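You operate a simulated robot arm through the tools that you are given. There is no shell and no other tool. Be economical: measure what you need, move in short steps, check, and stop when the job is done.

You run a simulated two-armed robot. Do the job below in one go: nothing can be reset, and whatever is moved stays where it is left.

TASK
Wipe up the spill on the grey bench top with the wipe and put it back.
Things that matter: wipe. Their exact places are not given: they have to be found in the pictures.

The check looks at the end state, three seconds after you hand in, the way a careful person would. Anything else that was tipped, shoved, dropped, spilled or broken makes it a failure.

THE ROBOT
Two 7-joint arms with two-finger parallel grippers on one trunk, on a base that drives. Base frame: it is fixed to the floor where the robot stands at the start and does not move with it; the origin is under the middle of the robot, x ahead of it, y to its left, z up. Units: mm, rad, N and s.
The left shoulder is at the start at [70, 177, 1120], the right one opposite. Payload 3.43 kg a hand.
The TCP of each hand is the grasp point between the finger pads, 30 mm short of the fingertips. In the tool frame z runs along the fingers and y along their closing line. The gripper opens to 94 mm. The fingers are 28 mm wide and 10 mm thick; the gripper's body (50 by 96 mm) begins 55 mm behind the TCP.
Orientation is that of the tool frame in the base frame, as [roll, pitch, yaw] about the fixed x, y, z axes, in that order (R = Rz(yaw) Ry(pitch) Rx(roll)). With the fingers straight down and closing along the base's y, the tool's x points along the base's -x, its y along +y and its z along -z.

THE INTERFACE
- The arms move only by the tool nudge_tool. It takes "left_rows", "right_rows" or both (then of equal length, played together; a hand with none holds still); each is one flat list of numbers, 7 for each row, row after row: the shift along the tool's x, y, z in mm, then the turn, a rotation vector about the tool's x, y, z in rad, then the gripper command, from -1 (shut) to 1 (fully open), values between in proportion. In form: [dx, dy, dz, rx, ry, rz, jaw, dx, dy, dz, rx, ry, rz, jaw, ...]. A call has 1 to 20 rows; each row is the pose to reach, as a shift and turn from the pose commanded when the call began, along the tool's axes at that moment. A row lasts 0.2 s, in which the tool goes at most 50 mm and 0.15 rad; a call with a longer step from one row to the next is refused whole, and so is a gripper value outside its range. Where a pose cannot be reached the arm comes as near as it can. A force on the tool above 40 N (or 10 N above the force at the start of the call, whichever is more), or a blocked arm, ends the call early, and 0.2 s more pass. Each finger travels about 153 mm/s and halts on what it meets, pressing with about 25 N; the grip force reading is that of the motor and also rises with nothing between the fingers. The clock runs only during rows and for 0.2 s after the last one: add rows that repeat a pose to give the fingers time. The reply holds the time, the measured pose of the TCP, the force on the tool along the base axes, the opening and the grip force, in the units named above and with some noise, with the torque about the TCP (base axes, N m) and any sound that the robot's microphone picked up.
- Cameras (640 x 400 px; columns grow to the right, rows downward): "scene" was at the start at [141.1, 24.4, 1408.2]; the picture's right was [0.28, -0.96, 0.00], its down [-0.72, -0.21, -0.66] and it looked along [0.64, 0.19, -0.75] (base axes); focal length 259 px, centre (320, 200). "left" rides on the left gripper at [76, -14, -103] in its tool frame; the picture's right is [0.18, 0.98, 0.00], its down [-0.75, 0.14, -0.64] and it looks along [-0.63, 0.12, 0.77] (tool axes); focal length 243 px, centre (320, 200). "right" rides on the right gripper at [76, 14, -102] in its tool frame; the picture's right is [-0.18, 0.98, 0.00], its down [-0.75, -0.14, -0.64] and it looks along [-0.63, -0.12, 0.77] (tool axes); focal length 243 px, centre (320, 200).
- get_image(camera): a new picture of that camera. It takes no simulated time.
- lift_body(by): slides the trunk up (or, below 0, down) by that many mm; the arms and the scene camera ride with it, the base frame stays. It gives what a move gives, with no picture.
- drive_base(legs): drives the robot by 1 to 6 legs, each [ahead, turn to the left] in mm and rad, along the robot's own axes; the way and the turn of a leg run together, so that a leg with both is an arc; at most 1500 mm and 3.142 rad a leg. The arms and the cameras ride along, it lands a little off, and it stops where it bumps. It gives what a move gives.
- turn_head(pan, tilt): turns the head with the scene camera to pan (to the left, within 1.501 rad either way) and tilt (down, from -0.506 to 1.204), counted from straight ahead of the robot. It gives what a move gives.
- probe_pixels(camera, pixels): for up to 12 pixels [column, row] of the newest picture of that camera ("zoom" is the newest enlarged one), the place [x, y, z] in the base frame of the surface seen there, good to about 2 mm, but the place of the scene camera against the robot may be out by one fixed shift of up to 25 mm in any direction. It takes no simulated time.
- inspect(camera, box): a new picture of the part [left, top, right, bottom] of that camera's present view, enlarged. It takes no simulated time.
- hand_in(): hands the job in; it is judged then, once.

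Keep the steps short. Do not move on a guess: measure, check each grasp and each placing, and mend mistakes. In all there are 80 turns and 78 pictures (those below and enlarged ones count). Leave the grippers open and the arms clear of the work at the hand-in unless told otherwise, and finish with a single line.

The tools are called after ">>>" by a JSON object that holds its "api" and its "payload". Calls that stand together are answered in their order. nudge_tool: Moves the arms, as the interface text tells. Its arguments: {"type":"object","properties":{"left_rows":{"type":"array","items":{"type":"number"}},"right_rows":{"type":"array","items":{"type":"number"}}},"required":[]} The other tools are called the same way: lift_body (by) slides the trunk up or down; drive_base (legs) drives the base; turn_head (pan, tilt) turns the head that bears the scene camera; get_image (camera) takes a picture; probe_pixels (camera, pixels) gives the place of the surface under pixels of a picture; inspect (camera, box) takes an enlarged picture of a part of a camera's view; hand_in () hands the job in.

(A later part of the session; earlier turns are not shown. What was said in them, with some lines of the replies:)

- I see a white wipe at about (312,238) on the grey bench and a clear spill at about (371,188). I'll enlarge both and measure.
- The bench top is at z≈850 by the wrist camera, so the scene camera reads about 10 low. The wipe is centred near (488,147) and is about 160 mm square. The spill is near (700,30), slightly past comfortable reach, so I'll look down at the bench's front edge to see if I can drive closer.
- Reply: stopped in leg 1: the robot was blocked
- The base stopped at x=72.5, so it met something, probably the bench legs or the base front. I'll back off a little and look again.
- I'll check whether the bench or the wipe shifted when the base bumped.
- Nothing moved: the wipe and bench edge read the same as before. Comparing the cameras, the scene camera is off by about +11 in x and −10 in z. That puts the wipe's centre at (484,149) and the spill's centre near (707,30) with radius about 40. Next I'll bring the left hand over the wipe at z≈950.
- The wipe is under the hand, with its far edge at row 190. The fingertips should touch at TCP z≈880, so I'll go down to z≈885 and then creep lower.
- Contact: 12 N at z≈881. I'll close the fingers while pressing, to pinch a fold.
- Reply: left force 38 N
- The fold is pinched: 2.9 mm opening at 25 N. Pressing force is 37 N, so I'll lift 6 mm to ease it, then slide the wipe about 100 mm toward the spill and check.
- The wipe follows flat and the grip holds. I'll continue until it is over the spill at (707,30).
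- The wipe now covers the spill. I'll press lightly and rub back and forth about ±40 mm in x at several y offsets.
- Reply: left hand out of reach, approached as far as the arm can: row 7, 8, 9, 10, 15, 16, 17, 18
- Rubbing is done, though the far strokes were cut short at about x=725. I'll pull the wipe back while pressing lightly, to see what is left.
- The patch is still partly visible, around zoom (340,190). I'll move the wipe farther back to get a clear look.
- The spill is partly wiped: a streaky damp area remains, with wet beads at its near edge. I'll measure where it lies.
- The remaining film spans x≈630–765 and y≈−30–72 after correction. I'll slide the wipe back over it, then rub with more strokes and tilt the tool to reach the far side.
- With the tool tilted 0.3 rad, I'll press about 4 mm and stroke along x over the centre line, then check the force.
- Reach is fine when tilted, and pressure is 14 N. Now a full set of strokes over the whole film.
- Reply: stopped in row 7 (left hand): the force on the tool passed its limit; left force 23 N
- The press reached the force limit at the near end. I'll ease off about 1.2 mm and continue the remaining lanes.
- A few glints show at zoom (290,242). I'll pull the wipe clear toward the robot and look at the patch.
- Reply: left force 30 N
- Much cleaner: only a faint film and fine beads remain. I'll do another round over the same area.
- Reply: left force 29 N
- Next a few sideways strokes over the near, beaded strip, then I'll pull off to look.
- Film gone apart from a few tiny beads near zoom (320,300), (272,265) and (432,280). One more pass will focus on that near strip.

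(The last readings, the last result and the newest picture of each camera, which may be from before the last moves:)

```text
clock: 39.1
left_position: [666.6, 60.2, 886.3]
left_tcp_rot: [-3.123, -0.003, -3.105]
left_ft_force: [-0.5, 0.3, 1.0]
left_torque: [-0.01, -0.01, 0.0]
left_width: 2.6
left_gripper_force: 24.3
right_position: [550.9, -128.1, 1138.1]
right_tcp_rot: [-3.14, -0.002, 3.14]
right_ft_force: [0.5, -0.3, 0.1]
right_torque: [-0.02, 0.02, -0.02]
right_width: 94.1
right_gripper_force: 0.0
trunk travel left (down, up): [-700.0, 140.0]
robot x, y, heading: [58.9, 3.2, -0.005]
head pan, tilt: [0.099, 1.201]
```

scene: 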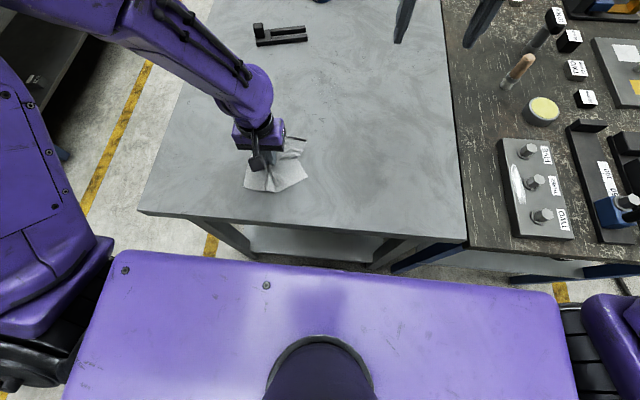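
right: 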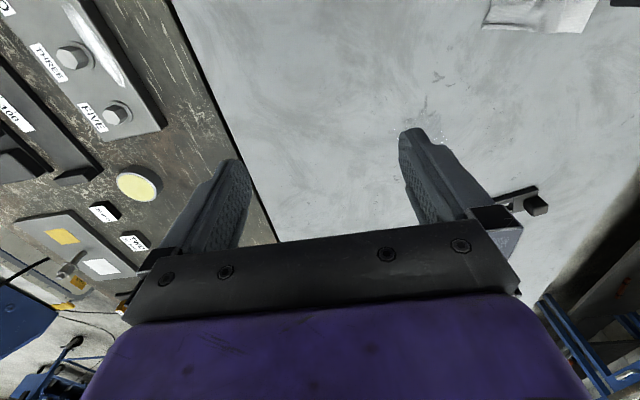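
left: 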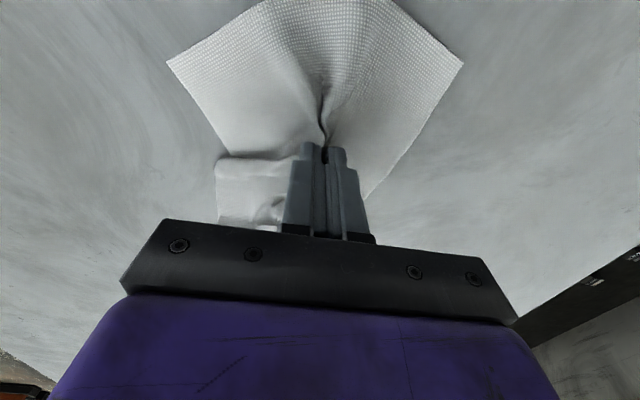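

>>> {"api": "nudge_tool", "payload": {"left_rows": [0, 0, 3, 0, 0, 0, -1, -10, 0, 5, 0, 0, 0, -1, -10, -28, 5, 0, 0, 0, -1, -10, -56, 5, 0, 0, 0, -1, -10, -88, 5, 0, 0, 0, -1, 8, -88, 5, 0, 0, 0, -1, 8, -56, 5, 0, 0, 0, -1, 8, -28, 5, 0, 0, 0, -1, 8, 0, 5, 0, 0, 0, -1, 28, 0, 5, 0, 0, 0, -1, 28, -28, 5, 0, 0, 0, -1, 28, -56, 5, 0, 0, 0, -1, 28, -80, 5, 0, 0, 0, -1, 0, -60, 5, 0, 0, 0, -1, -20, -40, 5, 0, 0, 0, -1, 10, -32, 5, 0, 0, 0, -1, 40, -30, 5, 0, 0, 0, -1]}}

>>> {"api": "nudge_tool", "payload": {"left_rows": [20, 20, -8, 0, 0, 0, -1, 45, 45, -10, 0, 0, 0, -1, 70, 65, -10, 0, 0, 0, -1, 95, 90, -10, 0, 0, 0, -1, 120, 110, -10, 0, 0, 0, -1, 145, 125, -10, 0, 0, 0, -1]}}

>>> {"api": "inspect", "payload": {"camera": "scene", "box": [280, 50, 380, 120]}}

>>> {"api": "get_image", "payload": {"camera": "left"}}

>>> {"api": "get_image", "payload": {"camera": "scene"}}

```text
clock: 42.8
left_position: [625.5, 26.8, 882.7]
left_tcp_rot: [-3.125, 0.001, -3.105]
left_ft_force: [3.6, -0.4, 14.9]
left_torque: [-0.07, -0.23, 0.01]
left_width: 2.8
left_gripper_force: 25.1
right_position: [550.0, -128.3, 1139.6]
right_tcp_rot: [3.141, 0.0, 3.139]
right_ft_force: [0.4, 0.8, 0.1]
right_torque: [0.0, 0.03, 0.01]
right_width: 94.1
right_gripper_force: 0.1
trunk travel left (down, up): [-700.0, 140.0]
robot x, y, heading: [61.1, -0.6, -0.003]
head pan, tilt: [0.099, 1.201]
```

```text
clock: 44.1
left_position: [478.2, 148.5, 890.7]
left_tcp_rot: [-3.125, -0.004, -3.104]
left_ft_force: [-0.6, -0.4, 0.2]
left_torque: [-0.02, -0.02, -0.02]
left_width: 2.5
left_gripper_force: 25.3
right_position: [550.0, -127.7, 1139.8]
right_tcp_rot: [-3.141, -0.002, 3.139]
right_ft_force: [-0.5, -0.5, 0.7]
right_torque: [-0.01, -0.04, 0.03]
right_width: 93.8
right_gripper_force: 0.1
trunk travel left (down, up): [-700.0, 140.0]
robot x, y, heading: [60.1, -3.1, 0.003]
head pan, tilt: [0.099, 1.201]
```

```text
5.71 times, centred on (330, 85) of scene
```

zoom: 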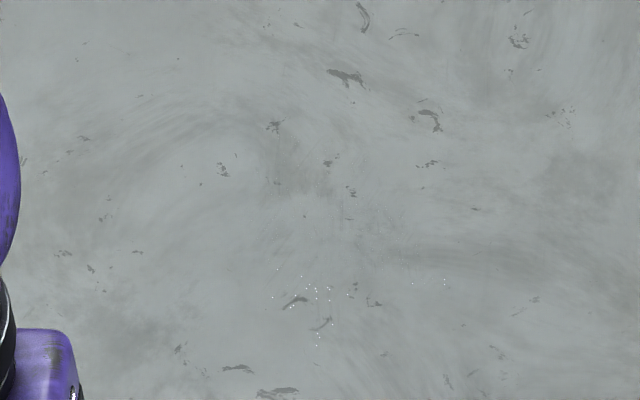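

```text
43 pictures are left
```

left: 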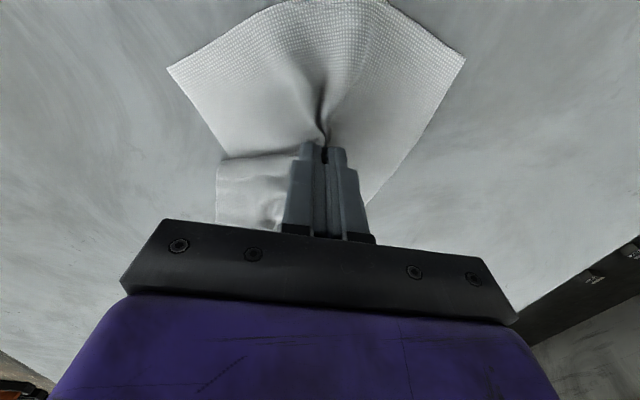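

```text
42 pictures are left
```

scene: 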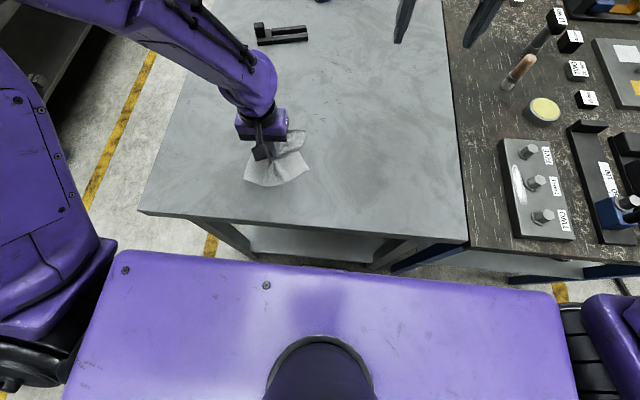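

Only pinpoint beads are left. One more dense pass over x 620–685, y −30–60.

>>> {"api": "nudge_tool", "payload": {"left_rows": [-33, -16, 2, 0, 0, 0, -1, -66, -32, 2, 0, 0, 0, -1, -99, -48, 2, 0, 0, 0, -1, -132, -64, 2, 0, 0, 0, -1, -165, -80, 4, 0, 0, 0, -1, -202, -95, 6, 0, 0, 0, -1]}}

>>> {"api": "nudge_tool", "payload": {"left_rows": [0, 0, 3.5, 0, 0, 0, -1, 30, 0, 4, 0, 0, 0, -1, 58, 0, 4, 0, 0, 0, -1, 58, -16, 4, 0, 0, 0, -1, 28, -16, 4, 0, 0, 0, -1, -5, -16, 4, 0, 0, 0, -1, -5, -32, 4, 0, 0, 0, -1, 28, -32, 4, 0, 0, 0, -1, 58, -32, 4, 0, 0, 0, -1, 58, -48, 4, 0, 0, 0, -1, 28, -48, 4, 0, 0, 0, -1, -5, -48, 4, 0, 0, 0, -1, -5, -66, 4, 0, 0, 0, -1, 28, -66, 4, 0, 0, 0, -1, 50, -66, 4, 0, 0, 0, -1, 50, -88, 4, 0, 0, 0, -1, 20, -88, 4, 0, 0, 0, -1, -10, -88, 4, 0, 0, 0, -1, -10, -60, 4, 0, 0, 0, -1, 0, -30, 4, 0, 0, 0, -1]}}

>>> {"api": "nudge_tool", "payload": {"left_rows": [0, 30, 0, 0, 0, 0, -1, 20, 15, 0, 0, 0, 0, -1, 20, -20, 0, 0, 0, 0, -1, 20, -50, 0, 0, 0, 0, -1, 40, -30, 0, 0, 0, 0, -1, 40, 0, 0, 0, 0, 0, -1, 40, 25, 0, 0, 0, 0, -1, 60, 30, -5, 0, 0, 0, -1, 90, 45, -8, 0, 0, 0, -1, 120, 60, -8, 0, 0, 0, -1, 150, 80, -8, 0, 0, 0, -1, 180, 100, -8, 0, 0, 0, -1, 202, 125, -8, 0, 0, 0, -1]}}

>>> {"api": "inspect", "payload": {"camera": "scene", "box": [280, 50, 380, 120]}}

>>> {"api": "get_image", "payload": {"camera": "left"}}

```text
clock: 45.5
left_position: [683.4, 59.6, 884.2]
left_tcp_rot: [-3.124, -0.007, -3.104]
left_ft_force: [-0.1, -0.9, 2.1]
left_torque: [-0.03, 0.03, 0.01]
left_width: 2.7
left_gripper_force: 25.4
right_position: [553.4, -128.9, 1138.7]
right_tcp_rot: [-3.141, -0.003, 3.139]
right_ft_force: [-0.6, 0.2, -0.9]
right_torque: [0.01, 0.03, 0.01]
right_width: 93.9
right_gripper_force: 0.0
trunk travel left (down, up): [-700.0, 140.0]
robot x, y, heading: [60.8, -2.1, -0.001]
head pan, tilt: [0.099, 1.201]
```

```text
clock: 49.4
left_position: [682.8, -30.3, 881.6]
left_tcp_rot: [-3.138, -0.02, -3.135]
left_ft_force: [-1.3, 1.8, 8.5]
left_torque: [0.1, 0.05, -0.01]
left_width: 2.8
left_gripper_force: 24.9
right_position: [550.0, -129.0, 1139.4]
right_tcp_rot: [-3.141, -0.002, 3.14]
right_ft_force: [-0.8, -0.1, 0.3]
right_torque: [0.01, -0.01, 0.01]
right_width: 94.0
right_gripper_force: 0.1
trunk travel left (down, up): [-700.0, 140.0]
robot x, y, heading: [60.5, -1.0, -0.001]
head pan, tilt: [0.099, 1.201]
stopped in row 19 (left hand): the force on the tool passed its limit (the readings are from after the stop); the commanded pose is now the measured one
```

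```text
clock: 52.2
left_position: [480.5, 93.5, 890.9]
left_tcp_rot: [-3.138, -0.021, -3.134]
left_ft_force: [1.0, 0.1, 0.9]
left_torque: [-0.03, 0.02, 0.0]
left_width: 2.6
left_gripper_force: 25.2
left hand out of reach, approached as far as the arm can: row 4
right_position: [550.6, -127.9, 1139.6]
right_tcp_rot: [-3.141, -0.001, 3.139]
right_ft_force: [-0.5, 0.8, -0.3]
right_torque: [-0.02, 0.02, -0.03]
right_width: 94.2
right_gripper_force: 0.2
trunk travel left (down, up): [-700.0, 140.0]
robot x, y, heading: [60.4, -0.1, -0.004]
head pan, tilt: [0.099, 1.201]
```

```text
5.71 times, centred on (330, 85) of scene
```

zoom: 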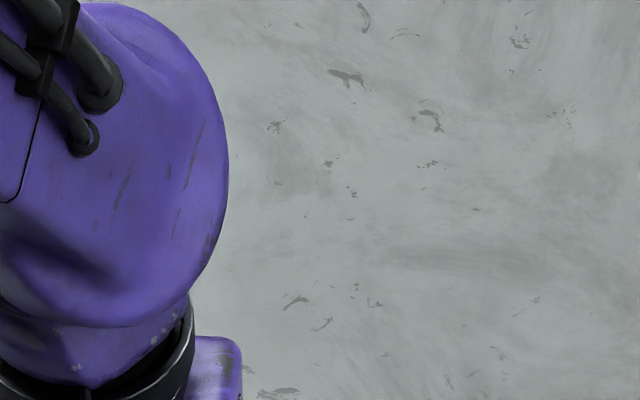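

```text
40 pictures are left
```

left: 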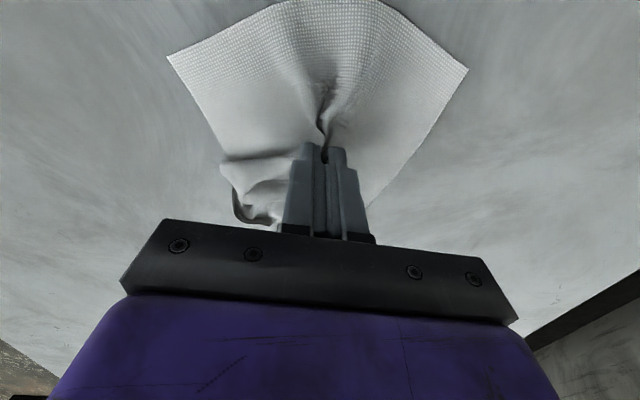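

The bench patch is clean. Now I'll return the wipe to its home centre (484,149), lower it, open gently and look.

>>> {"api": "nudge_tool", "payload": {"left_rows": [0, 18, 0, 0, 0, 0, -1, -3, 36, 0, 0, 0, 0, -1, -3, 55, 2, 0, 0, 0, -1, -3, 55, 8, 0, 0, 0, -1, -3, 55, 8, 0, 0, 0, -0.9, -3, 55, 8, 0, 0, 0, -0.6, -3, 55, 8, 0, 0, 0, -0.3, -3, 55, 7, 0, 0, 0, -0.3, -3, 55, 0, 0, 0, 0, -0.3, -3, 55, -40, 0, 0, 0, -0.3, -3, 55, -80, 0, 0, 0, -0.3, -3, 100, -110, 0, 0, 0, -0.3, -3, 145, -120, 0, 0, 0, -0.3, -3, 190, -130, 0, 0, 0, -0.3]}}

>>> {"api": "inspect", "payload": {"camera": "scene", "box": [200, 60, 400, 210]}}

>>> {"api": "get_image", "payload": {"camera": "left"}}

```text
refused: row 12 steps farther than a row can; nothing moved
```

```text
2.67 times, centred on (300, 135) of scene
```

zoom: 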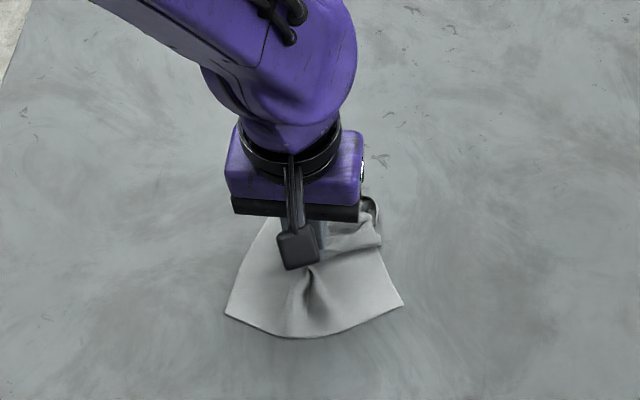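

```text
38 pictures are left
```

left: 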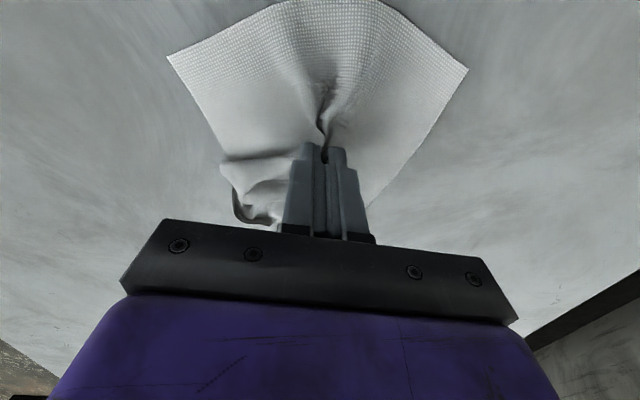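

That call was refused because one step was too long. The far-right corner is folded under, so I'll lift the wipe to let it hang free and then look.

>>> {"api": "nudge_tool", "payload": {"left_rows": [0, 18, -35, 0, 0, 0, -1, -3, 36, -70, 0, 0, 0, -1, -3, 55, -105, 0, 0, 0, -1, -3, 55, -130, 0, 0, 0, -1, -3, 55, -130, 0, 0, 0, -1]}}

>>> {"api": "inspect", "payload": {"camera": "scene", "box": [200, 60, 400, 210]}}

>>> {"api": "get_image", "payload": {"camera": "left"}}

```text
clock: 53.4
left_position: [486.5, 147.1, 1022.3]
left_tcp_rot: [-3.138, -0.022, -3.133]
left_ft_force: [0.4, 0.3, 0.3]
left_torque: [-0.01, 0.01, 0.0]
left_width: 2.7
left_gripper_force: 25.4
right_position: [550.9, -128.7, 1138.3]
right_tcp_rot: [3.141, -0.004, 3.14]
right_ft_force: [0.5, -0.1, -0.3]
right_torque: [-0.01, 0.02, 0.0]
right_width: 93.8
right_gripper_force: 0.0
trunk travel left (down, up): [-700.0, 140.0]
robot x, y, heading: [59.3, 0.4, -0.001]
head pan, tilt: [0.099, 1.201]
```

```text
2.67 times, centred on (300, 135) of scene
```

zoom: 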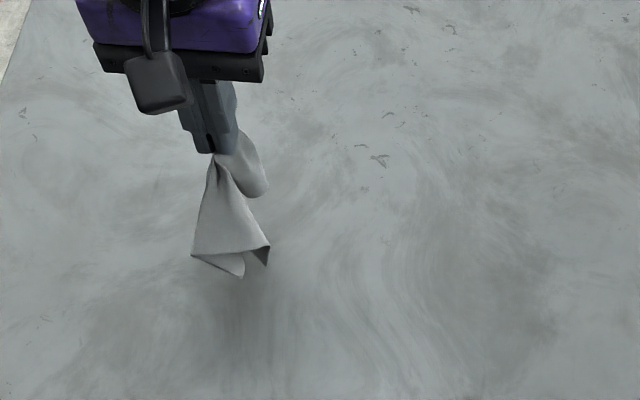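

```text
36 pictures are left
```

left: 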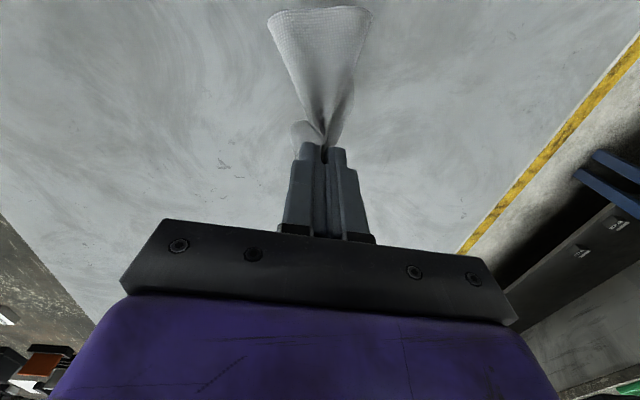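

It hangs freely and the bench below is clean. I'll lower it in place, open and retreat.

>>> {"api": "nudge_tool", "payload": {"left_rows": [0, 0, 30, 0, 0, 0, -1, 0, 0, 60, 0, 0, 0, -1, 0, 0, 85, 0, 0, 0, -1, 0, 0, 105, 0, 0, 0, -1, 0, 0, 125, 0, 0, 0, -1, 0, 0, 137, 0, 0, 0, -1, 0, 0, 137, 0, 0, 0, -0.9, 0, 0, 137, 0, 0, 0, -0.6, 0, 0, 137, 0, 0, 0, -0.5, 0, 0, 125, 0, 0, 0, -0.5, 0, 0, 90, 0, 0, 0, -0.5, 0, 0, 50, 0, 0, 0, -0.5, 0, 30, 20, 0, 0, 0, -0.5, 0, 70, 0, 0, 0, 0, -0.5, 0, 110, 0, 0, 0, 0, -0.5, 0, 150, 0, 0, 0, 0, -0.5]}}

>>> {"api": "inspect", "payload": {"camera": "scene", "box": [200, 60, 400, 210]}}

>>> {"api": "get_image", "payload": {"camera": "left"}}

```text
clock: 56.8
left_position: [486.2, 301.0, 1021.2]
left_tcp_rot: [-3.135, -0.02, -3.134]
left_ft_force: [0.6, 1.0, 0.0]
left_torque: [0.0, -0.02, -0.01]
left_width: 23.4
left_gripper_force: 0.1
right_position: [551.1, -123.8, 1137.6]
right_tcp_rot: [-3.137, -0.003, 3.14]
right_ft_force: [0.0, -0.3, 0.2]
right_torque: [-0.05, 0.02, 0.0]
right_width: 94.2
right_gripper_force: 0.0
trunk travel left (down, up): [-700.0, 140.0]
robot x, y, heading: [62.9, 2.4, -0.002]
head pan, tilt: [0.099, 1.201]
```

```text
2.67 times, centred on (300, 135) of scene
```

zoom: 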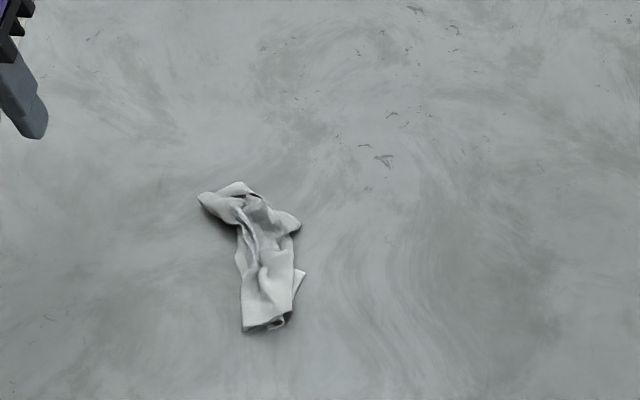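

```text
34 pictures are left
```

left: 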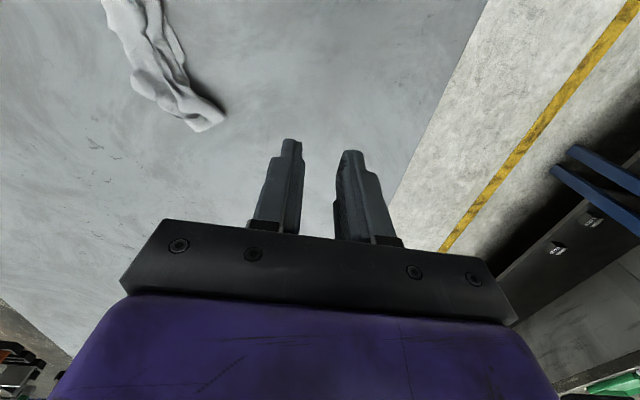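

The patch is clean and the wipe is back in place, but it is crumpled. I'll look closer to see if it can be spread out with both hands.

>>> {"api": "inspect", "payload": {"camera": "scene", "box": [230, 120, 330, 190]}}

>>> {"api": "probe_pixels", "payload": {"camera": "zoom", "pixels": [[150, 160], [190, 140], [250, 135], [345, 220], [350, 330], [290, 420], [250, 250], [290, 300]]}}

```text
5.71 times, centred on (280, 155) of scene
```

zoom: 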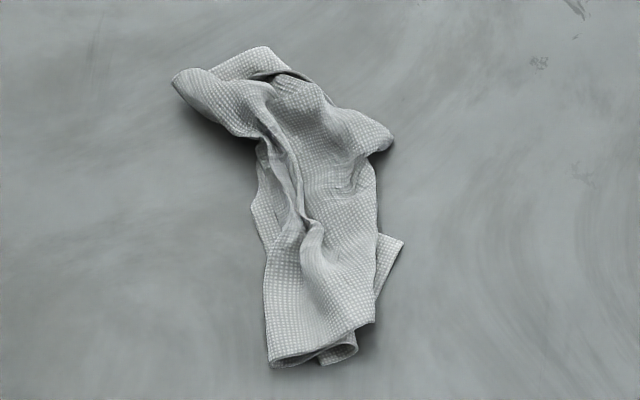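

```text
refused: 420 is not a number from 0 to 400
```

>>> {"api": "probe_pixels", "payload": {"camera": "zoom", "pixels": [[185, 82], [215, 95], [270, 60], [380, 140], [395, 245], [340, 350], [280, 350], [265, 200], [320, 200], [300, 120], [310, 240]]}}

```text
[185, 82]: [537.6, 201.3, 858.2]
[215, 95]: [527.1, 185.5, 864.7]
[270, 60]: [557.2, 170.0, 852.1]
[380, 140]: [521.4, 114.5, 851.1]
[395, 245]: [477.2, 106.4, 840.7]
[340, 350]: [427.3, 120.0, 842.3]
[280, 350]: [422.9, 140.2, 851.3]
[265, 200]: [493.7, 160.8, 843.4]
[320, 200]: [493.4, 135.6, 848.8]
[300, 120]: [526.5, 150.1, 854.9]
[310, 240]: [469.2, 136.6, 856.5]
```

I'll bring the left wrist camera over it for a close view of the folds and corners.

>>> {"api": "nudge_tool", "payload": {"left_rows": [25, -40, 0, 0, 0, 0, -0.5, 50, -80, 0, 0, 0, 0, -0.5, 75, -120, 0, 0, 0, 0, -0.5, 100, -155, 0, 0, 0, 0, -0.5, 116, -186, 0, 0, 0, 0, -0.5, 116, -186, 0, 0, 0, 0, -0.5]}}

>>> {"api": "inspect", "payload": {"camera": "left", "box": [200, 30, 440, 180]}}

```text
clock: 58.2
left_position: [370.0, 111.4, 1025.5]
left_tcp_rot: [-3.138, -0.02, -3.134]
left_ft_force: [0.0, -0.2, 0.3]
left_torque: [-0.01, 0.01, -0.02]
left_width: 23.5
left_gripper_force: 0.1
right_position: [550.9, -127.8, 1138.2]
right_tcp_rot: [-3.141, -0.003, 3.14]
right_ft_force: [-0.6, -0.2, -0.7]
right_torque: [-0.01, -0.03, 0.01]
right_width: 93.9
right_gripper_force: 0.1
trunk travel left (down, up): [-700.0, 140.0]
robot x, y, heading: [57.4, -2.9, -0.002]
head pan, tilt: [0.099, 1.201]
```

```text
2.67 times, centred on (320, 105) of left
```

zoom: 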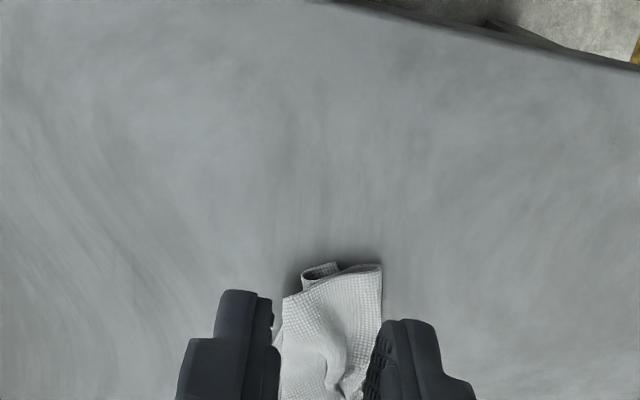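

>>> {"api": "nudge_tool", "payload": {"left_rows": [-40, 10, 0, 0, 0, 0, 0.5, -80, 20, 0, 0, 0, 0, 1, -110, 20, 0, 0, 0, 0, 1]}}

>>> {"api": "inspect", "payload": {"camera": "left", "box": [220, 20, 420, 150]}}

```text
clock: 59.0
left_position: [479.1, 128.7, 1021.7]
left_tcp_rot: [-3.14, -0.023, -3.135]
left_ft_force: [0.4, 0.7, -0.8]
left_torque: [-0.02, -0.01, 0.0]
left_width: 94.0
left_gripper_force: 0.0
right_position: [552.7, -129.7, 1138.6]
right_tcp_rot: [-3.14, -0.003, 3.141]
right_ft_force: [0.6, -0.1, -0.6]
right_torque: [0.01, 0.03, -0.02]
right_width: 94.0
right_gripper_force: 0.1
trunk travel left (down, up): [-700.0, 140.0]
robot x, y, heading: [59.2, -1.3, 0.002]
head pan, tilt: [0.099, 1.201]
```

```text
3.08 times, centred on (320, 85) of left
```

zoom: 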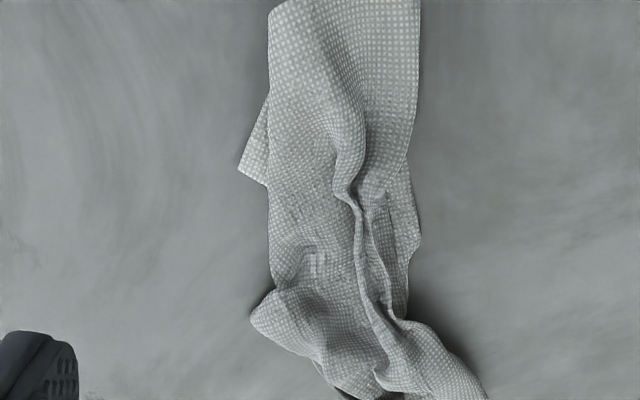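

The wipe is centred at about (480,142), close to home (484,149), but its sides are bunched into a middle ridge. I can spread it by setting the nearly shut fingers across the ridge, pressing lightly and opening them.

>>> {"api": "nudge_tool", "payload": {"left_rows": [0, 7, 35, 0, 0, 0, 0, 0, 14, 70, 0, 0, 0, -0.5, 0, 14, 105, 0, 0, 0, -0.6, 0, 14, 128, 0, 0, 0, -0.6, 0, 14, 135, 0, 0, 0, -0.6, 0, 14, 138, 0, 0, 0, -0.6, 0, 14, 139.5, 0, 0, 0, -0.5, 0, 14, 139.5, 0, 0, 0, -0.3, 0, 14, 139.5, 0, 0, 0, -0.1, 0, 14, 139.5, 0, 0, 0, 0.1, 0, 14, 139.5, 0, 0, 0, 0.3, 0, 14, 139.5, 0, 0, 0, 0.5, 0, 14, 139.5, 0, 0, 0, 0.7, 0, 14, 139.5, 0, 0, 0, 0.9, 0, 14, 139.5, 0, 0, 0, 1]}}

>>> {"api": "inspect", "payload": {"camera": "left", "box": [120, 0, 520, 240]}}

```text
clock: 62.2
left_position: [476.8, 145.2, 883.9]
left_tcp_rot: [-3.137, -0.021, -3.136]
left_ft_force: [-1.0, 0.9, 6.7]
left_torque: [-0.3, 0.03, -0.02]
left_width: 93.3
left_gripper_force: 0.0
right_position: [550.7, -129.5, 1140.5]
right_tcp_rot: [3.141, -0.002, 3.141]
right_ft_force: [-0.1, -0.4, 0.0]
right_torque: [-0.01, 0.0, -0.02]
right_width: 94.0
right_gripper_force: 0.0
trunk travel left (down, up): [-700.0, 140.0]
robot x, y, heading: [58.4, -1.7, 0.001]
head pan, tilt: [0.099, 1.201]
```

```text
1.60 times, centred on (320, 120) of left
```

zoom: 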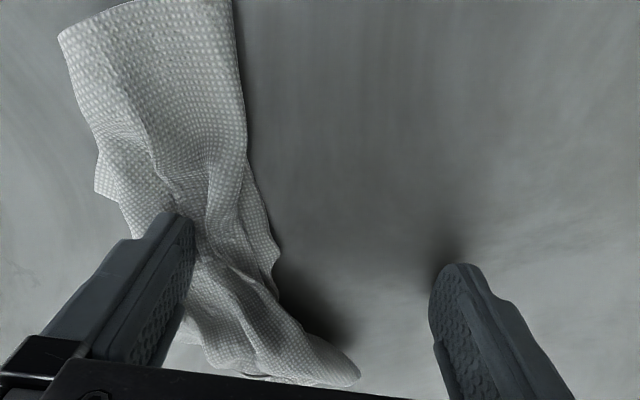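

The +y finger slid off, so the cloth moved with the other one. I'll lift, clear the view and check.

>>> {"api": "nudge_tool", "payload": {"left_rows": [0, 0, -30, 0, 0, 0, 1, 0, 0, -75, 0, 0, 0, 1, 0, 30, -110, 0, 0, 0, 1, 0, 70, -135, 0, 0, 0, 1, 0, 115, -138, 0, 0, 0, 1, 0, 160, -138, 0, 0, 0, 1]}}

>>> {"api": "inspect", "payload": {"camera": "scene", "box": [230, 120, 330, 190]}}

>>> {"api": "probe_pixels", "payload": {"camera": "zoom", "pixels": [[185, 82], [270, 60], [380, 140], [395, 245], [340, 350], [280, 350], [265, 200], [320, 200], [300, 120], [310, 240]]}}

```text
clock: 63.6
left_position: [478.6, 310.1, 1020.2]
left_tcp_rot: [-3.135, -0.021, -3.134]
left_ft_force: [0.3, 0.7, 0.0]
left_torque: [-0.06, 0.01, 0.0]
left_width: 94.1
left_gripper_force: 0.0
right_position: [551.1, -123.4, 1140.0]
right_tcp_rot: [-3.137, -0.001, 3.14]
right_ft_force: [-0.2, 0.9, -0.1]
right_torque: [-0.04, -0.02, 0.01]
right_width: 93.8
right_gripper_force: 0.1
trunk travel left (down, up): [-700.0, 140.0]
robot x, y, heading: [58.4, 5.6, -0.0]
head pan, tilt: [0.099, 1.201]
```

```text
5.71 times, centred on (280, 155) of scene
```

zoom: 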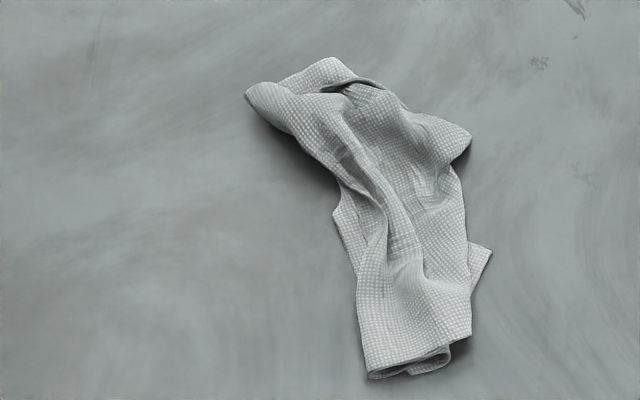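

```text
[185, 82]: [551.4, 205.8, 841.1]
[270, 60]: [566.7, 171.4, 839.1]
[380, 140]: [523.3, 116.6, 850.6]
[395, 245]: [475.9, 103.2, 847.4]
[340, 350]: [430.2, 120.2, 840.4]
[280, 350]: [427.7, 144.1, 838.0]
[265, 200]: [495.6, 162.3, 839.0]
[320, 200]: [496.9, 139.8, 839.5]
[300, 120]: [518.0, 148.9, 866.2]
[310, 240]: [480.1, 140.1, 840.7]
```

The wipe has shifted about 40 mm toward −y. I'll try pulling the tucked under-layer corners apart with both hands. First I need to measure the protruding right corner at zoom (488,250) and the left sliver at (338,215).

>>> {"api": "probe_pixels", "payload": {"camera": "zoom", "pixels": [[487, 252], [478, 262], [472, 245], [337, 215], [350, 240], [345, 190], [250, 90], [468, 138], [370, 375], [445, 355], [400, 300], [340, 65]]}}

>>> {"api": "nudge_tool", "payload": {"right_rows": [0, 0, 0, 0, 0, 0.15, 0.8, 0, 0, 0, 0, 0, 0.3, 0.6, 0, 0, 0, 0, 0, 0.45, 0.4, 0, 0, 0, 0, 0, 0.6, 0.2, 0, 0, 0, 0, 0, 0.75, 0, 0, 0, 0, 0, 0, 0.9, -0.2, 0, 0, 0, 0, 0, 1.05, -0.3, 0, 0, 0, 0, 0, 1.2, -0.3, 0, 0, 0, 0, 0, 1.35, -0.3, 0, 0, 0, 0, 0, 1.5, -0.3, 0, 0, 0, 0, 0, 1.57, -0.3]}}

```text
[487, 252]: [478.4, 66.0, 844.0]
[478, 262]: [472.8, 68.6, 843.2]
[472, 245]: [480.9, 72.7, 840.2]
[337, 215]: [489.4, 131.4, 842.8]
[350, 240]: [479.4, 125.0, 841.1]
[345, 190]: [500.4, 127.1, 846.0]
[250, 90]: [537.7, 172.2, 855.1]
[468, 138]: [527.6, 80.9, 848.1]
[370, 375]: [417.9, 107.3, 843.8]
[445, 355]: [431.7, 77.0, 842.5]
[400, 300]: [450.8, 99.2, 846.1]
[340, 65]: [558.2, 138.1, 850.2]
```

```text
clock: 66.0
left_position: [479.9, 305.9, 1019.7]
left_tcp_rot: [-3.138, -0.022, -3.134]
left_ft_force: [0.3, 0.8, 0.6]
left_torque: [-0.02, 0.02, 0.0]
left_width: 94.3
left_gripper_force: 0.0
right_position: [552.0, -128.0, 1138.2]
right_tcp_rot: [-3.138, -0.001, 1.568]
right_ft_force: [-0.5, 0.3, 0.3]
right_torque: [0.02, -0.03, -0.02]
right_width: 32.8
right_gripper_force: 0.2
trunk travel left (down, up): [-700.0, 140.0]
robot x, y, heading: [56.6, -1.2, -0.005]
head pan, tilt: [0.099, 1.201]
```

The right hand is turned so its fingers close along x. I'll move it to just above the protruding corner at (467,58).

>>> {"api": "nudge_tool", "payload": {"right_rows": [30, -14, 30, 0, 0, 0, -0.3, 60, -28, 60, 0, 0, 0, -0.3, 90, -42, 90, 0, 0, 0, -0.3, 120, -56, 120, 0, 0, 0, -0.3, 150, -70, 150, 0, 0, 0, -0.3, 180, -84, 175, 0, 0, 0, -0.3, 186, -85, 210, 0, 0, 0, -0.3, 186, -85, 235, 0, 0, 0, -0.3, 186, -85, 235, 0, 0, 0, -0.3]}}

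>>> {"api": "inspect", "payload": {"camera": "scene", "box": [230, 120, 330, 190]}}

>>> {"api": "get_image", "payload": {"camera": "right"}}

```text
clock: 68.2
left_position: [479.9, 306.4, 1022.1]
left_tcp_rot: [-3.139, -0.021, -3.135]
left_ft_force: [0.4, -0.8, 0.3]
left_torque: [0.0, 0.0, -0.02]
left_width: 94.2
left_gripper_force: 0.2
right_position: [486.6, 58.0, 935.7]
right_tcp_rot: [3.133, -0.094, 1.513]
right_ft_force: [1.2, 0.2, -0.2]
right_torque: [-0.02, 0.01, 0.0]
right_width: 32.8
right_gripper_force: 0.2
trunk travel left (down, up): [-700.0, 140.0]
robot x, y, heading: [59.3, -2.3, 0.004]
head pan, tilt: [0.099, 1.201]
stopped in row 9 (right hand): the arm was blocked; the commanded pose is now the measured one
```

```text
5.71 times, centred on (280, 155) of scene
```

zoom: 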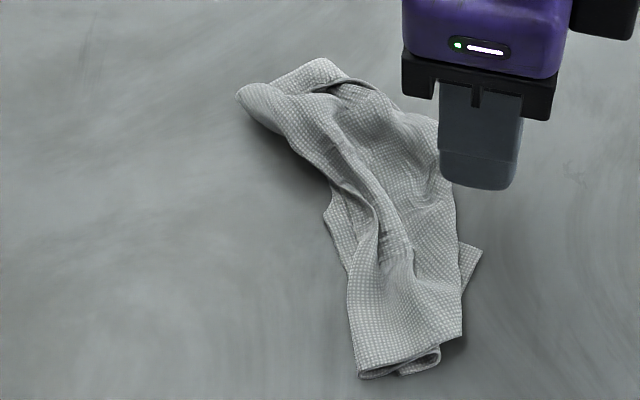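

```text
27 pictures are left
```

right: 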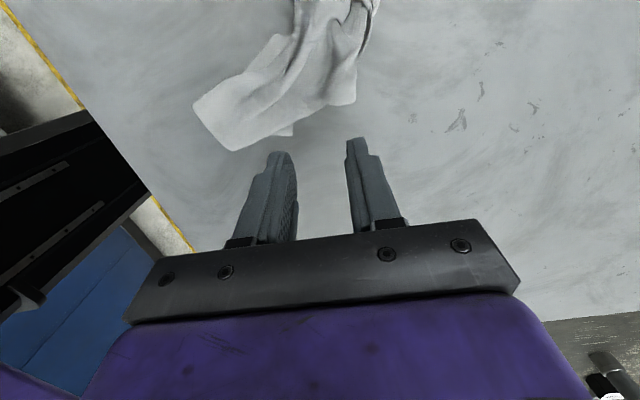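

The right arm is blocked there, so I'll retreat it and use the left hand instead. That hand gets turned so its fingers close along x with its camera on the outer side, to pull the left under-layer edge toward +y. This also recentres the wipe.

>>> {"api": "nudge_tool", "payload": {"right_rows": [-25, 5, -35, 0, 0, 0, 0, -55, 15, -70, 0, 0, 0, 0, -85, 25, -105, 0, 0, 0, 0, -120, 35, -135, 0, 0, 0, 0.5, -150, 45, -165, 0, 0, 0, 0.5, -180, 60, -195, 0, 0, 0, 1, -190, 65, -200, 0, 0, -0.15, 1, -190, 65, -200, 0, 0, -0.3, 1, -190, 65, -200, 0, 0, -0.45, 1, -190, 65, -200, 0, 0, -0.6, 1, -190, 65, -200, 0, 0, -0.75, 1], "left_rows": [0, 0, 0, 0, 0, 0.15, 0.8, 0, 0, 0, 0, 0, 0.3, 0.6, 0, 0, 0, 0, 0, 0.45, 0.4, 0, 0, 0, 0, 0, 0.6, 0.2, 0, 0, 0, 0, 0, 0.75, 0, 0, 0, 0, 0, 0, 0.9, -0.2, 0, 0, 0, 0, 0, 1.05, -0.3, 0, 0, 0, 0, 0, 1.2, -0.3, 0, 0, 0, 0, 0, 1.35, -0.3, 0, 0, 0, 0, 0, 1.5, -0.3, 0, 0, 0, 0, 0, 1.57, -0.3]}}

>>> {"api": "get_image", "payload": {"camera": "scene"}}

```text
clock: 70.6
left_position: [479.0, 306.3, 1020.7]
left_tcp_rot: [-3.123, 0.004, 1.576]
left_ft_force: [-0.4, 0.2, -0.5]
left_torque: [0.03, 0.03, 0.01]
left_width: 32.6
left_gripper_force: 0.0
right_position: [538.3, -152.2, 1116.8]
right_tcp_rot: [3.077, -0.058, 2.271]
right_ft_force: [0.3, -0.8, 0.0]
right_torque: [-0.02, 0.03, -0.04]
right_width: 94.1
right_gripper_force: 0.1
trunk travel left (down, up): [-700.0, 140.0]
robot x, y, heading: [60.4, -2.4, 0.0]
head pan, tilt: [0.099, 1.201]
```

```text
26 pictures are left
```

scene: 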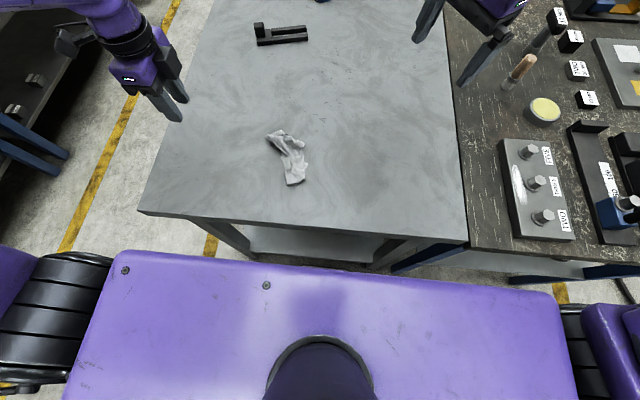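

The right arm is back and clear. Moving the left hand to just above the left edge at (474,140).

>>> {"api": "nudge_tool", "payload": {"left_rows": [-30, 0, 20, 0, 0, 0, -0.3, -60, -2, 40, 0, 0, 0, -0.3, -90, -3, 60, 0, 0, 0, -0.3, -120, -4, 80, 0, 0, 0, -0.3, -150, -5, 100, 0, 0, 0, -0.3, -166, -5, 122, 0, 0, 0, -0.3, -166, -5, 122, 0, 0, 0, -0.3]}}

>>> {"api": "inspect", "payload": {"camera": "scene", "box": [230, 120, 330, 190]}}

>>> {"api": "get_image", "payload": {"camera": "left"}}

```text
clock: 72.2
left_position: [472.6, 138.8, 900.3]
left_tcp_rot: [-3.12, 0.002, 1.581]
left_ft_force: [0.2, -0.3, 1.0]
left_torque: [0.01, -0.02, 0.03]
left_width: 33.0
left_gripper_force: 0.1
right_position: [537.9, -151.4, 1117.2]
right_tcp_rot: [3.074, -0.057, 2.27]
right_ft_force: [0.5, 0.6, 0.2]
right_torque: [0.01, 0.01, -0.03]
right_width: 94.1
right_gripper_force: 0.0
trunk travel left (down, up): [-700.0, 140.0]
robot x, y, heading: [59.9, 1.7, 0.001]
head pan, tilt: [0.099, 1.201]
```

```text
5.71 times, centred on (280, 155) of scene
```

zoom: 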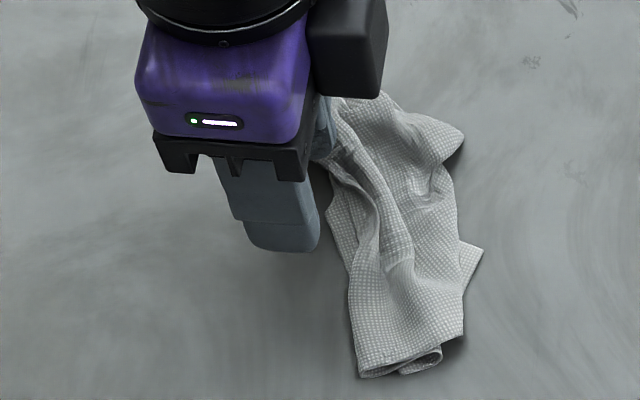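

```text
24 pictures are left
```

left: 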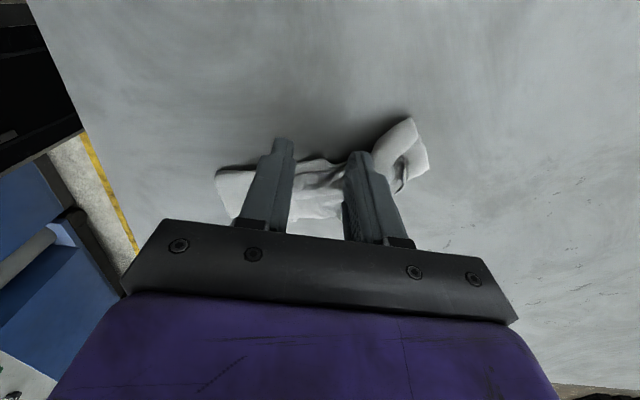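

>>> {"api": "nudge_tool", "payload": {"left_rows": [-4, -8, 8, 0, 0, 0, -0.3, -4, -8, 15, 0, 0, 0, -0.3, -4, -8, 18.5, 0, 0, 0, -0.3, -4, -8, 19.5, 0, 0, 0, -0.5, -4, -8, 19.5, 0, 0, 0, -0.8, -4, -8, 19.5, 0, 0, 0, -1, -4, -8, 19.5, 0, 0, 0, -1, -4, -8, 19.5, 0, 0, 0, -1]}}

>>> {"api": "inspect", "payload": {"camera": "scene", "box": [230, 120, 330, 190]}}

```text
clock: 74.0
left_position: [464.2, 134.7, 882.0]
left_tcp_rot: [-3.124, 0.003, 1.579]
left_ft_force: [2.7, 0.7, 28.1]
left_torque: [-0.31, -0.27, 0.04]
left_width: 0.1
left_gripper_force: 24.6
right_position: [536.4, -151.4, 1117.6]
right_tcp_rot: [3.073, -0.056, 2.267]
right_ft_force: [-0.4, -0.7, -0.1]
right_torque: [0.04, 0.0, -0.01]
right_width: 94.0
right_gripper_force: 0.0
trunk travel left (down, up): [-700.0, 140.0]
robot x, y, heading: [57.1, 0.3, -0.003]
head pan, tilt: [0.099, 1.201]
```

```text
5.71 times, centred on (280, 155) of scene
```

zoom: 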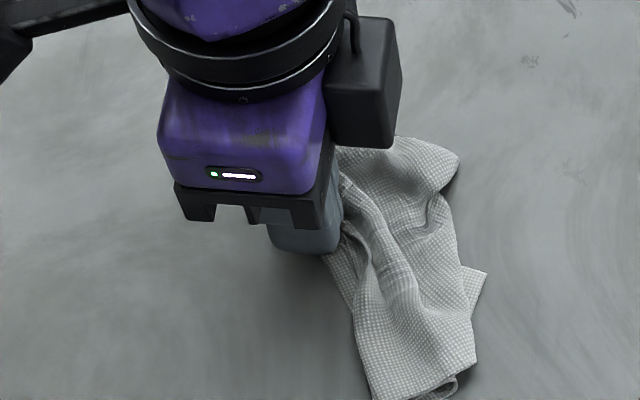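

Nothing was gripped (0.1 mm). I'll lift, open, go 14 mm further onto the cloth and try again.

>>> {"api": "nudge_tool", "payload": {"left_rows": [0, 0, -15, 0, 0, 0, -0.6, 0, 0, -15, 0, 0, 0, -0.3, -14, 0, -13, 0, 0, 0, -0.3, -14, 0, -4, 0, 0, 0, -0.3, -14, 0, -0.5, 0, 0, 0, -0.3, -14, 0, -0.5, 0, 0, 0, -0.6, -14, 0, -0.5, 0, 0, 0, -0.8, -14, 0, -0.5, 0, 0, 0, -1, -14, 0, -0.5, 0, 0, 0, -1, -14, 0, -0.5, 0, 0, 0, -1]}}

>>> {"api": "inspect", "payload": {"camera": "scene", "box": [230, 120, 330, 190]}}

```text
clock: 76.2
left_position: [464.2, 120.6, 883.5]
left_tcp_rot: [-3.126, 0.004, 1.581]
left_ft_force: [5.5, 0.5, 39.8]
left_torque: [-0.48, -0.35, 0.0]
left_width: 5.2
left_gripper_force: 24.8
right_position: [535.4, -152.0, 1117.6]
right_tcp_rot: [3.073, -0.058, 2.269]
right_ft_force: [0.3, 0.1, -0.5]
right_torque: [-0.04, -0.04, 0.0]
right_width: 93.9
right_gripper_force: 0.1
trunk travel left (down, up): [-700.0, 140.0]
robot x, y, heading: [63.3, -1.1, -0.007]
head pan, tilt: [0.099, 1.201]
```

```text
5.71 times, centred on (280, 155) of scene
```

zoom: 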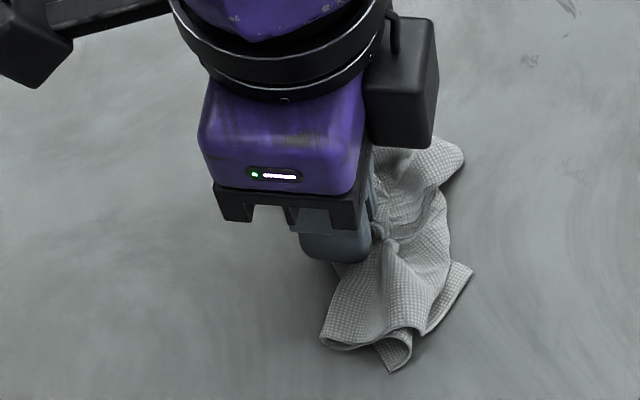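

Gripped (5.2 mm). I'll ease up and drag it slowly toward +y, so the rest trails out flat toward −y.

>>> {"api": "nudge_tool", "payload": {"left_rows": [0, 0, -4, 0, 0, 0, -1, 15, 3, -5, 0, 0, 0, -1, 30, 6, -5, 0, 0, 0, -1, 45, 10, -5, 0, 0, 0, -1, 60, 14, -5, 0, 0, 0, -1, 75, 18, -5, 0, 0, 0, -1, 85, 20, -4, 0, 0, 0, -1]}}

>>> {"api": "inspect", "payload": {"camera": "scene", "box": [220, 100, 340, 190]}}

```text
clock: 77.8
left_position: [483.3, 205.6, 886.5]
left_tcp_rot: [-3.121, 0.004, 1.579]
left_ft_force: [-0.5, -1.4, 5.7]
left_torque: [-0.12, -0.03, -0.04]
left_width: 4.1
left_gripper_force: 25.0
right_position: [537.9, -152.0, 1116.7]
right_tcp_rot: [3.075, -0.057, 2.267]
right_ft_force: [0.7, 0.4, 0.3]
right_torque: [0.0, 0.08, 0.0]
right_width: 93.7
right_gripper_force: 0.0
trunk travel left (down, up): [-700.0, 140.0]
robot x, y, heading: [54.5, 1.8, -0.002]
head pan, tilt: [0.099, 1.201]
```

```text
4.44 times, centred on (280, 145) of scene
```

zoom: 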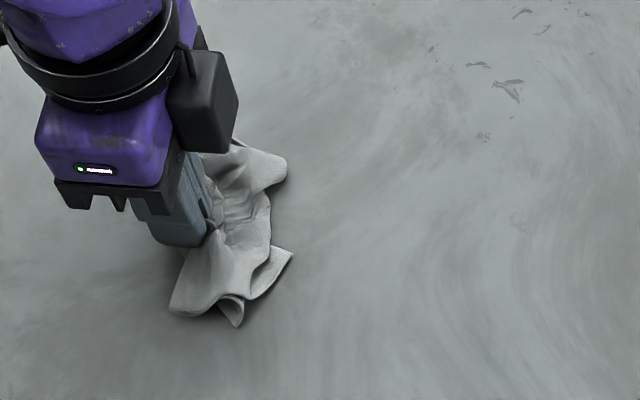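

It moves as one bundle and won't unfold further this way. Its centre is about 35 mm left of home, so I'll bring it back by that much, release and check.

>>> {"api": "nudge_tool", "payload": {"left_rows": [0, 0, -10, 0, 0, 0, -1, -12, -3, -12, 0, 0, 0, -1, -24, -6, -12, 0, 0, 0, -1, -36, -8, -8, 0, 0, 0, -1, -36, -8, 2, 0, 0, 0, -1, -36, -8, 2, 0, 0, 0, -0.8, -36, -8, 2, 0, 0, 0, -0.5, -36, -8, 2, 0, 0, 0, -0.2, -36, -8, -10, 0, 0, 0, -0.2, -36, -8, -45, 0, 0, 0, -0.2, -36, -8, -90, 0, 0, 0, 0, 0, -8, -120, 0, 0, 0, 0.3, 40, -8, -140, 0, 0, 0, 0.6, 85, -8, -140, 0, 0, 0, 1, 120, -8, -140, 0, 0, 0, 1]}}

>>> {"api": "inspect", "payload": {"camera": "scene", "box": [220, 100, 340, 190]}}

>>> {"api": "get_image", "payload": {"camera": "scene"}}

>>> {"api": "probe_pixels", "payload": {"camera": "zoom", "pixels": [[293, 253], [270, 240], [300, 220], [320, 240], [280, 270]]}}

```text
clock: 81.0
left_position: [477.8, 330.7, 1022.2]
left_tcp_rot: [-3.121, 0.003, 1.58]
left_ft_force: [-0.7, -0.1, 0.2]
left_torque: [-0.02, -0.02, 0.0]
left_width: 93.8
left_gripper_force: 0.1
right_position: [538.4, -148.2, 1116.7]
right_tcp_rot: [3.077, -0.056, 2.267]
right_ft_force: [-0.4, 0.3, -0.2]
right_torque: [-0.03, 0.0, -0.01]
right_width: 93.9
right_gripper_force: 0.0
trunk travel left (down, up): [-700.0, 140.0]
robot x, y, heading: [63.4, -0.8, 0.004]
head pan, tilt: [0.099, 1.201]
```

```text
4.44 times, centred on (280, 145) of scene
```

zoom: 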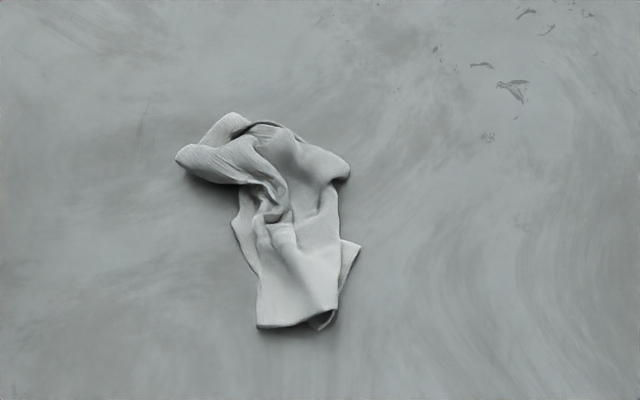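

```text
19 pictures are left
```

scene: 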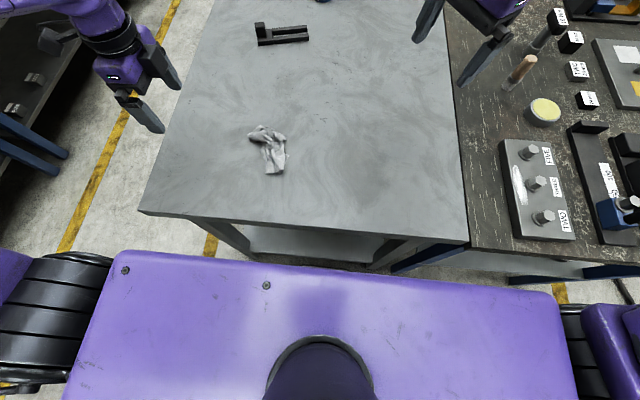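

```text
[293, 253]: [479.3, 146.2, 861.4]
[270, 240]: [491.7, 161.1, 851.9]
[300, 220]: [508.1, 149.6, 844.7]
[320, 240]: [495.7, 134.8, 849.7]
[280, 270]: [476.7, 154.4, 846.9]
```

The wipe rests within its original footprint, its centre within about 20 mm of home. I'll take one last close look at the spill area before handing in.

>>> {"api": "inspect", "payload": {"camera": "scene", "box": [270, 40, 390, 130]}}

```text
4.44 times, centred on (330, 85) of scene
```

zoom: 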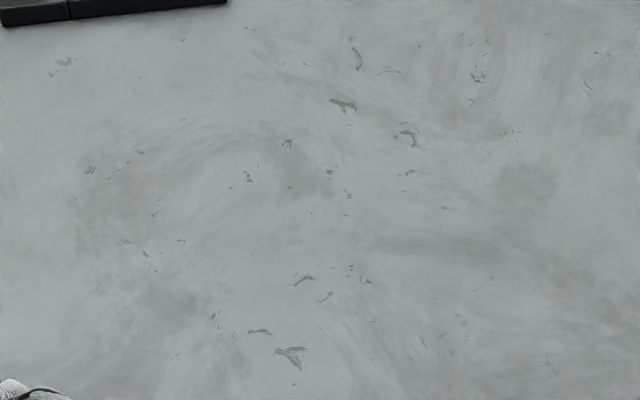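

The spill area shows only the bench's own scuffs, with no film or beads. The wipe is in place, both grippers are open and the arms are clear, so I'm handing in.

>>> {"api": "hand_in", "payload": {}}

```text
The job is handed in.
```

The spill is wiped up with no film or beads visible, and the wipe is back within its original footprint about 20 mm off centre, but crumpled rather than flat as it was at the start.
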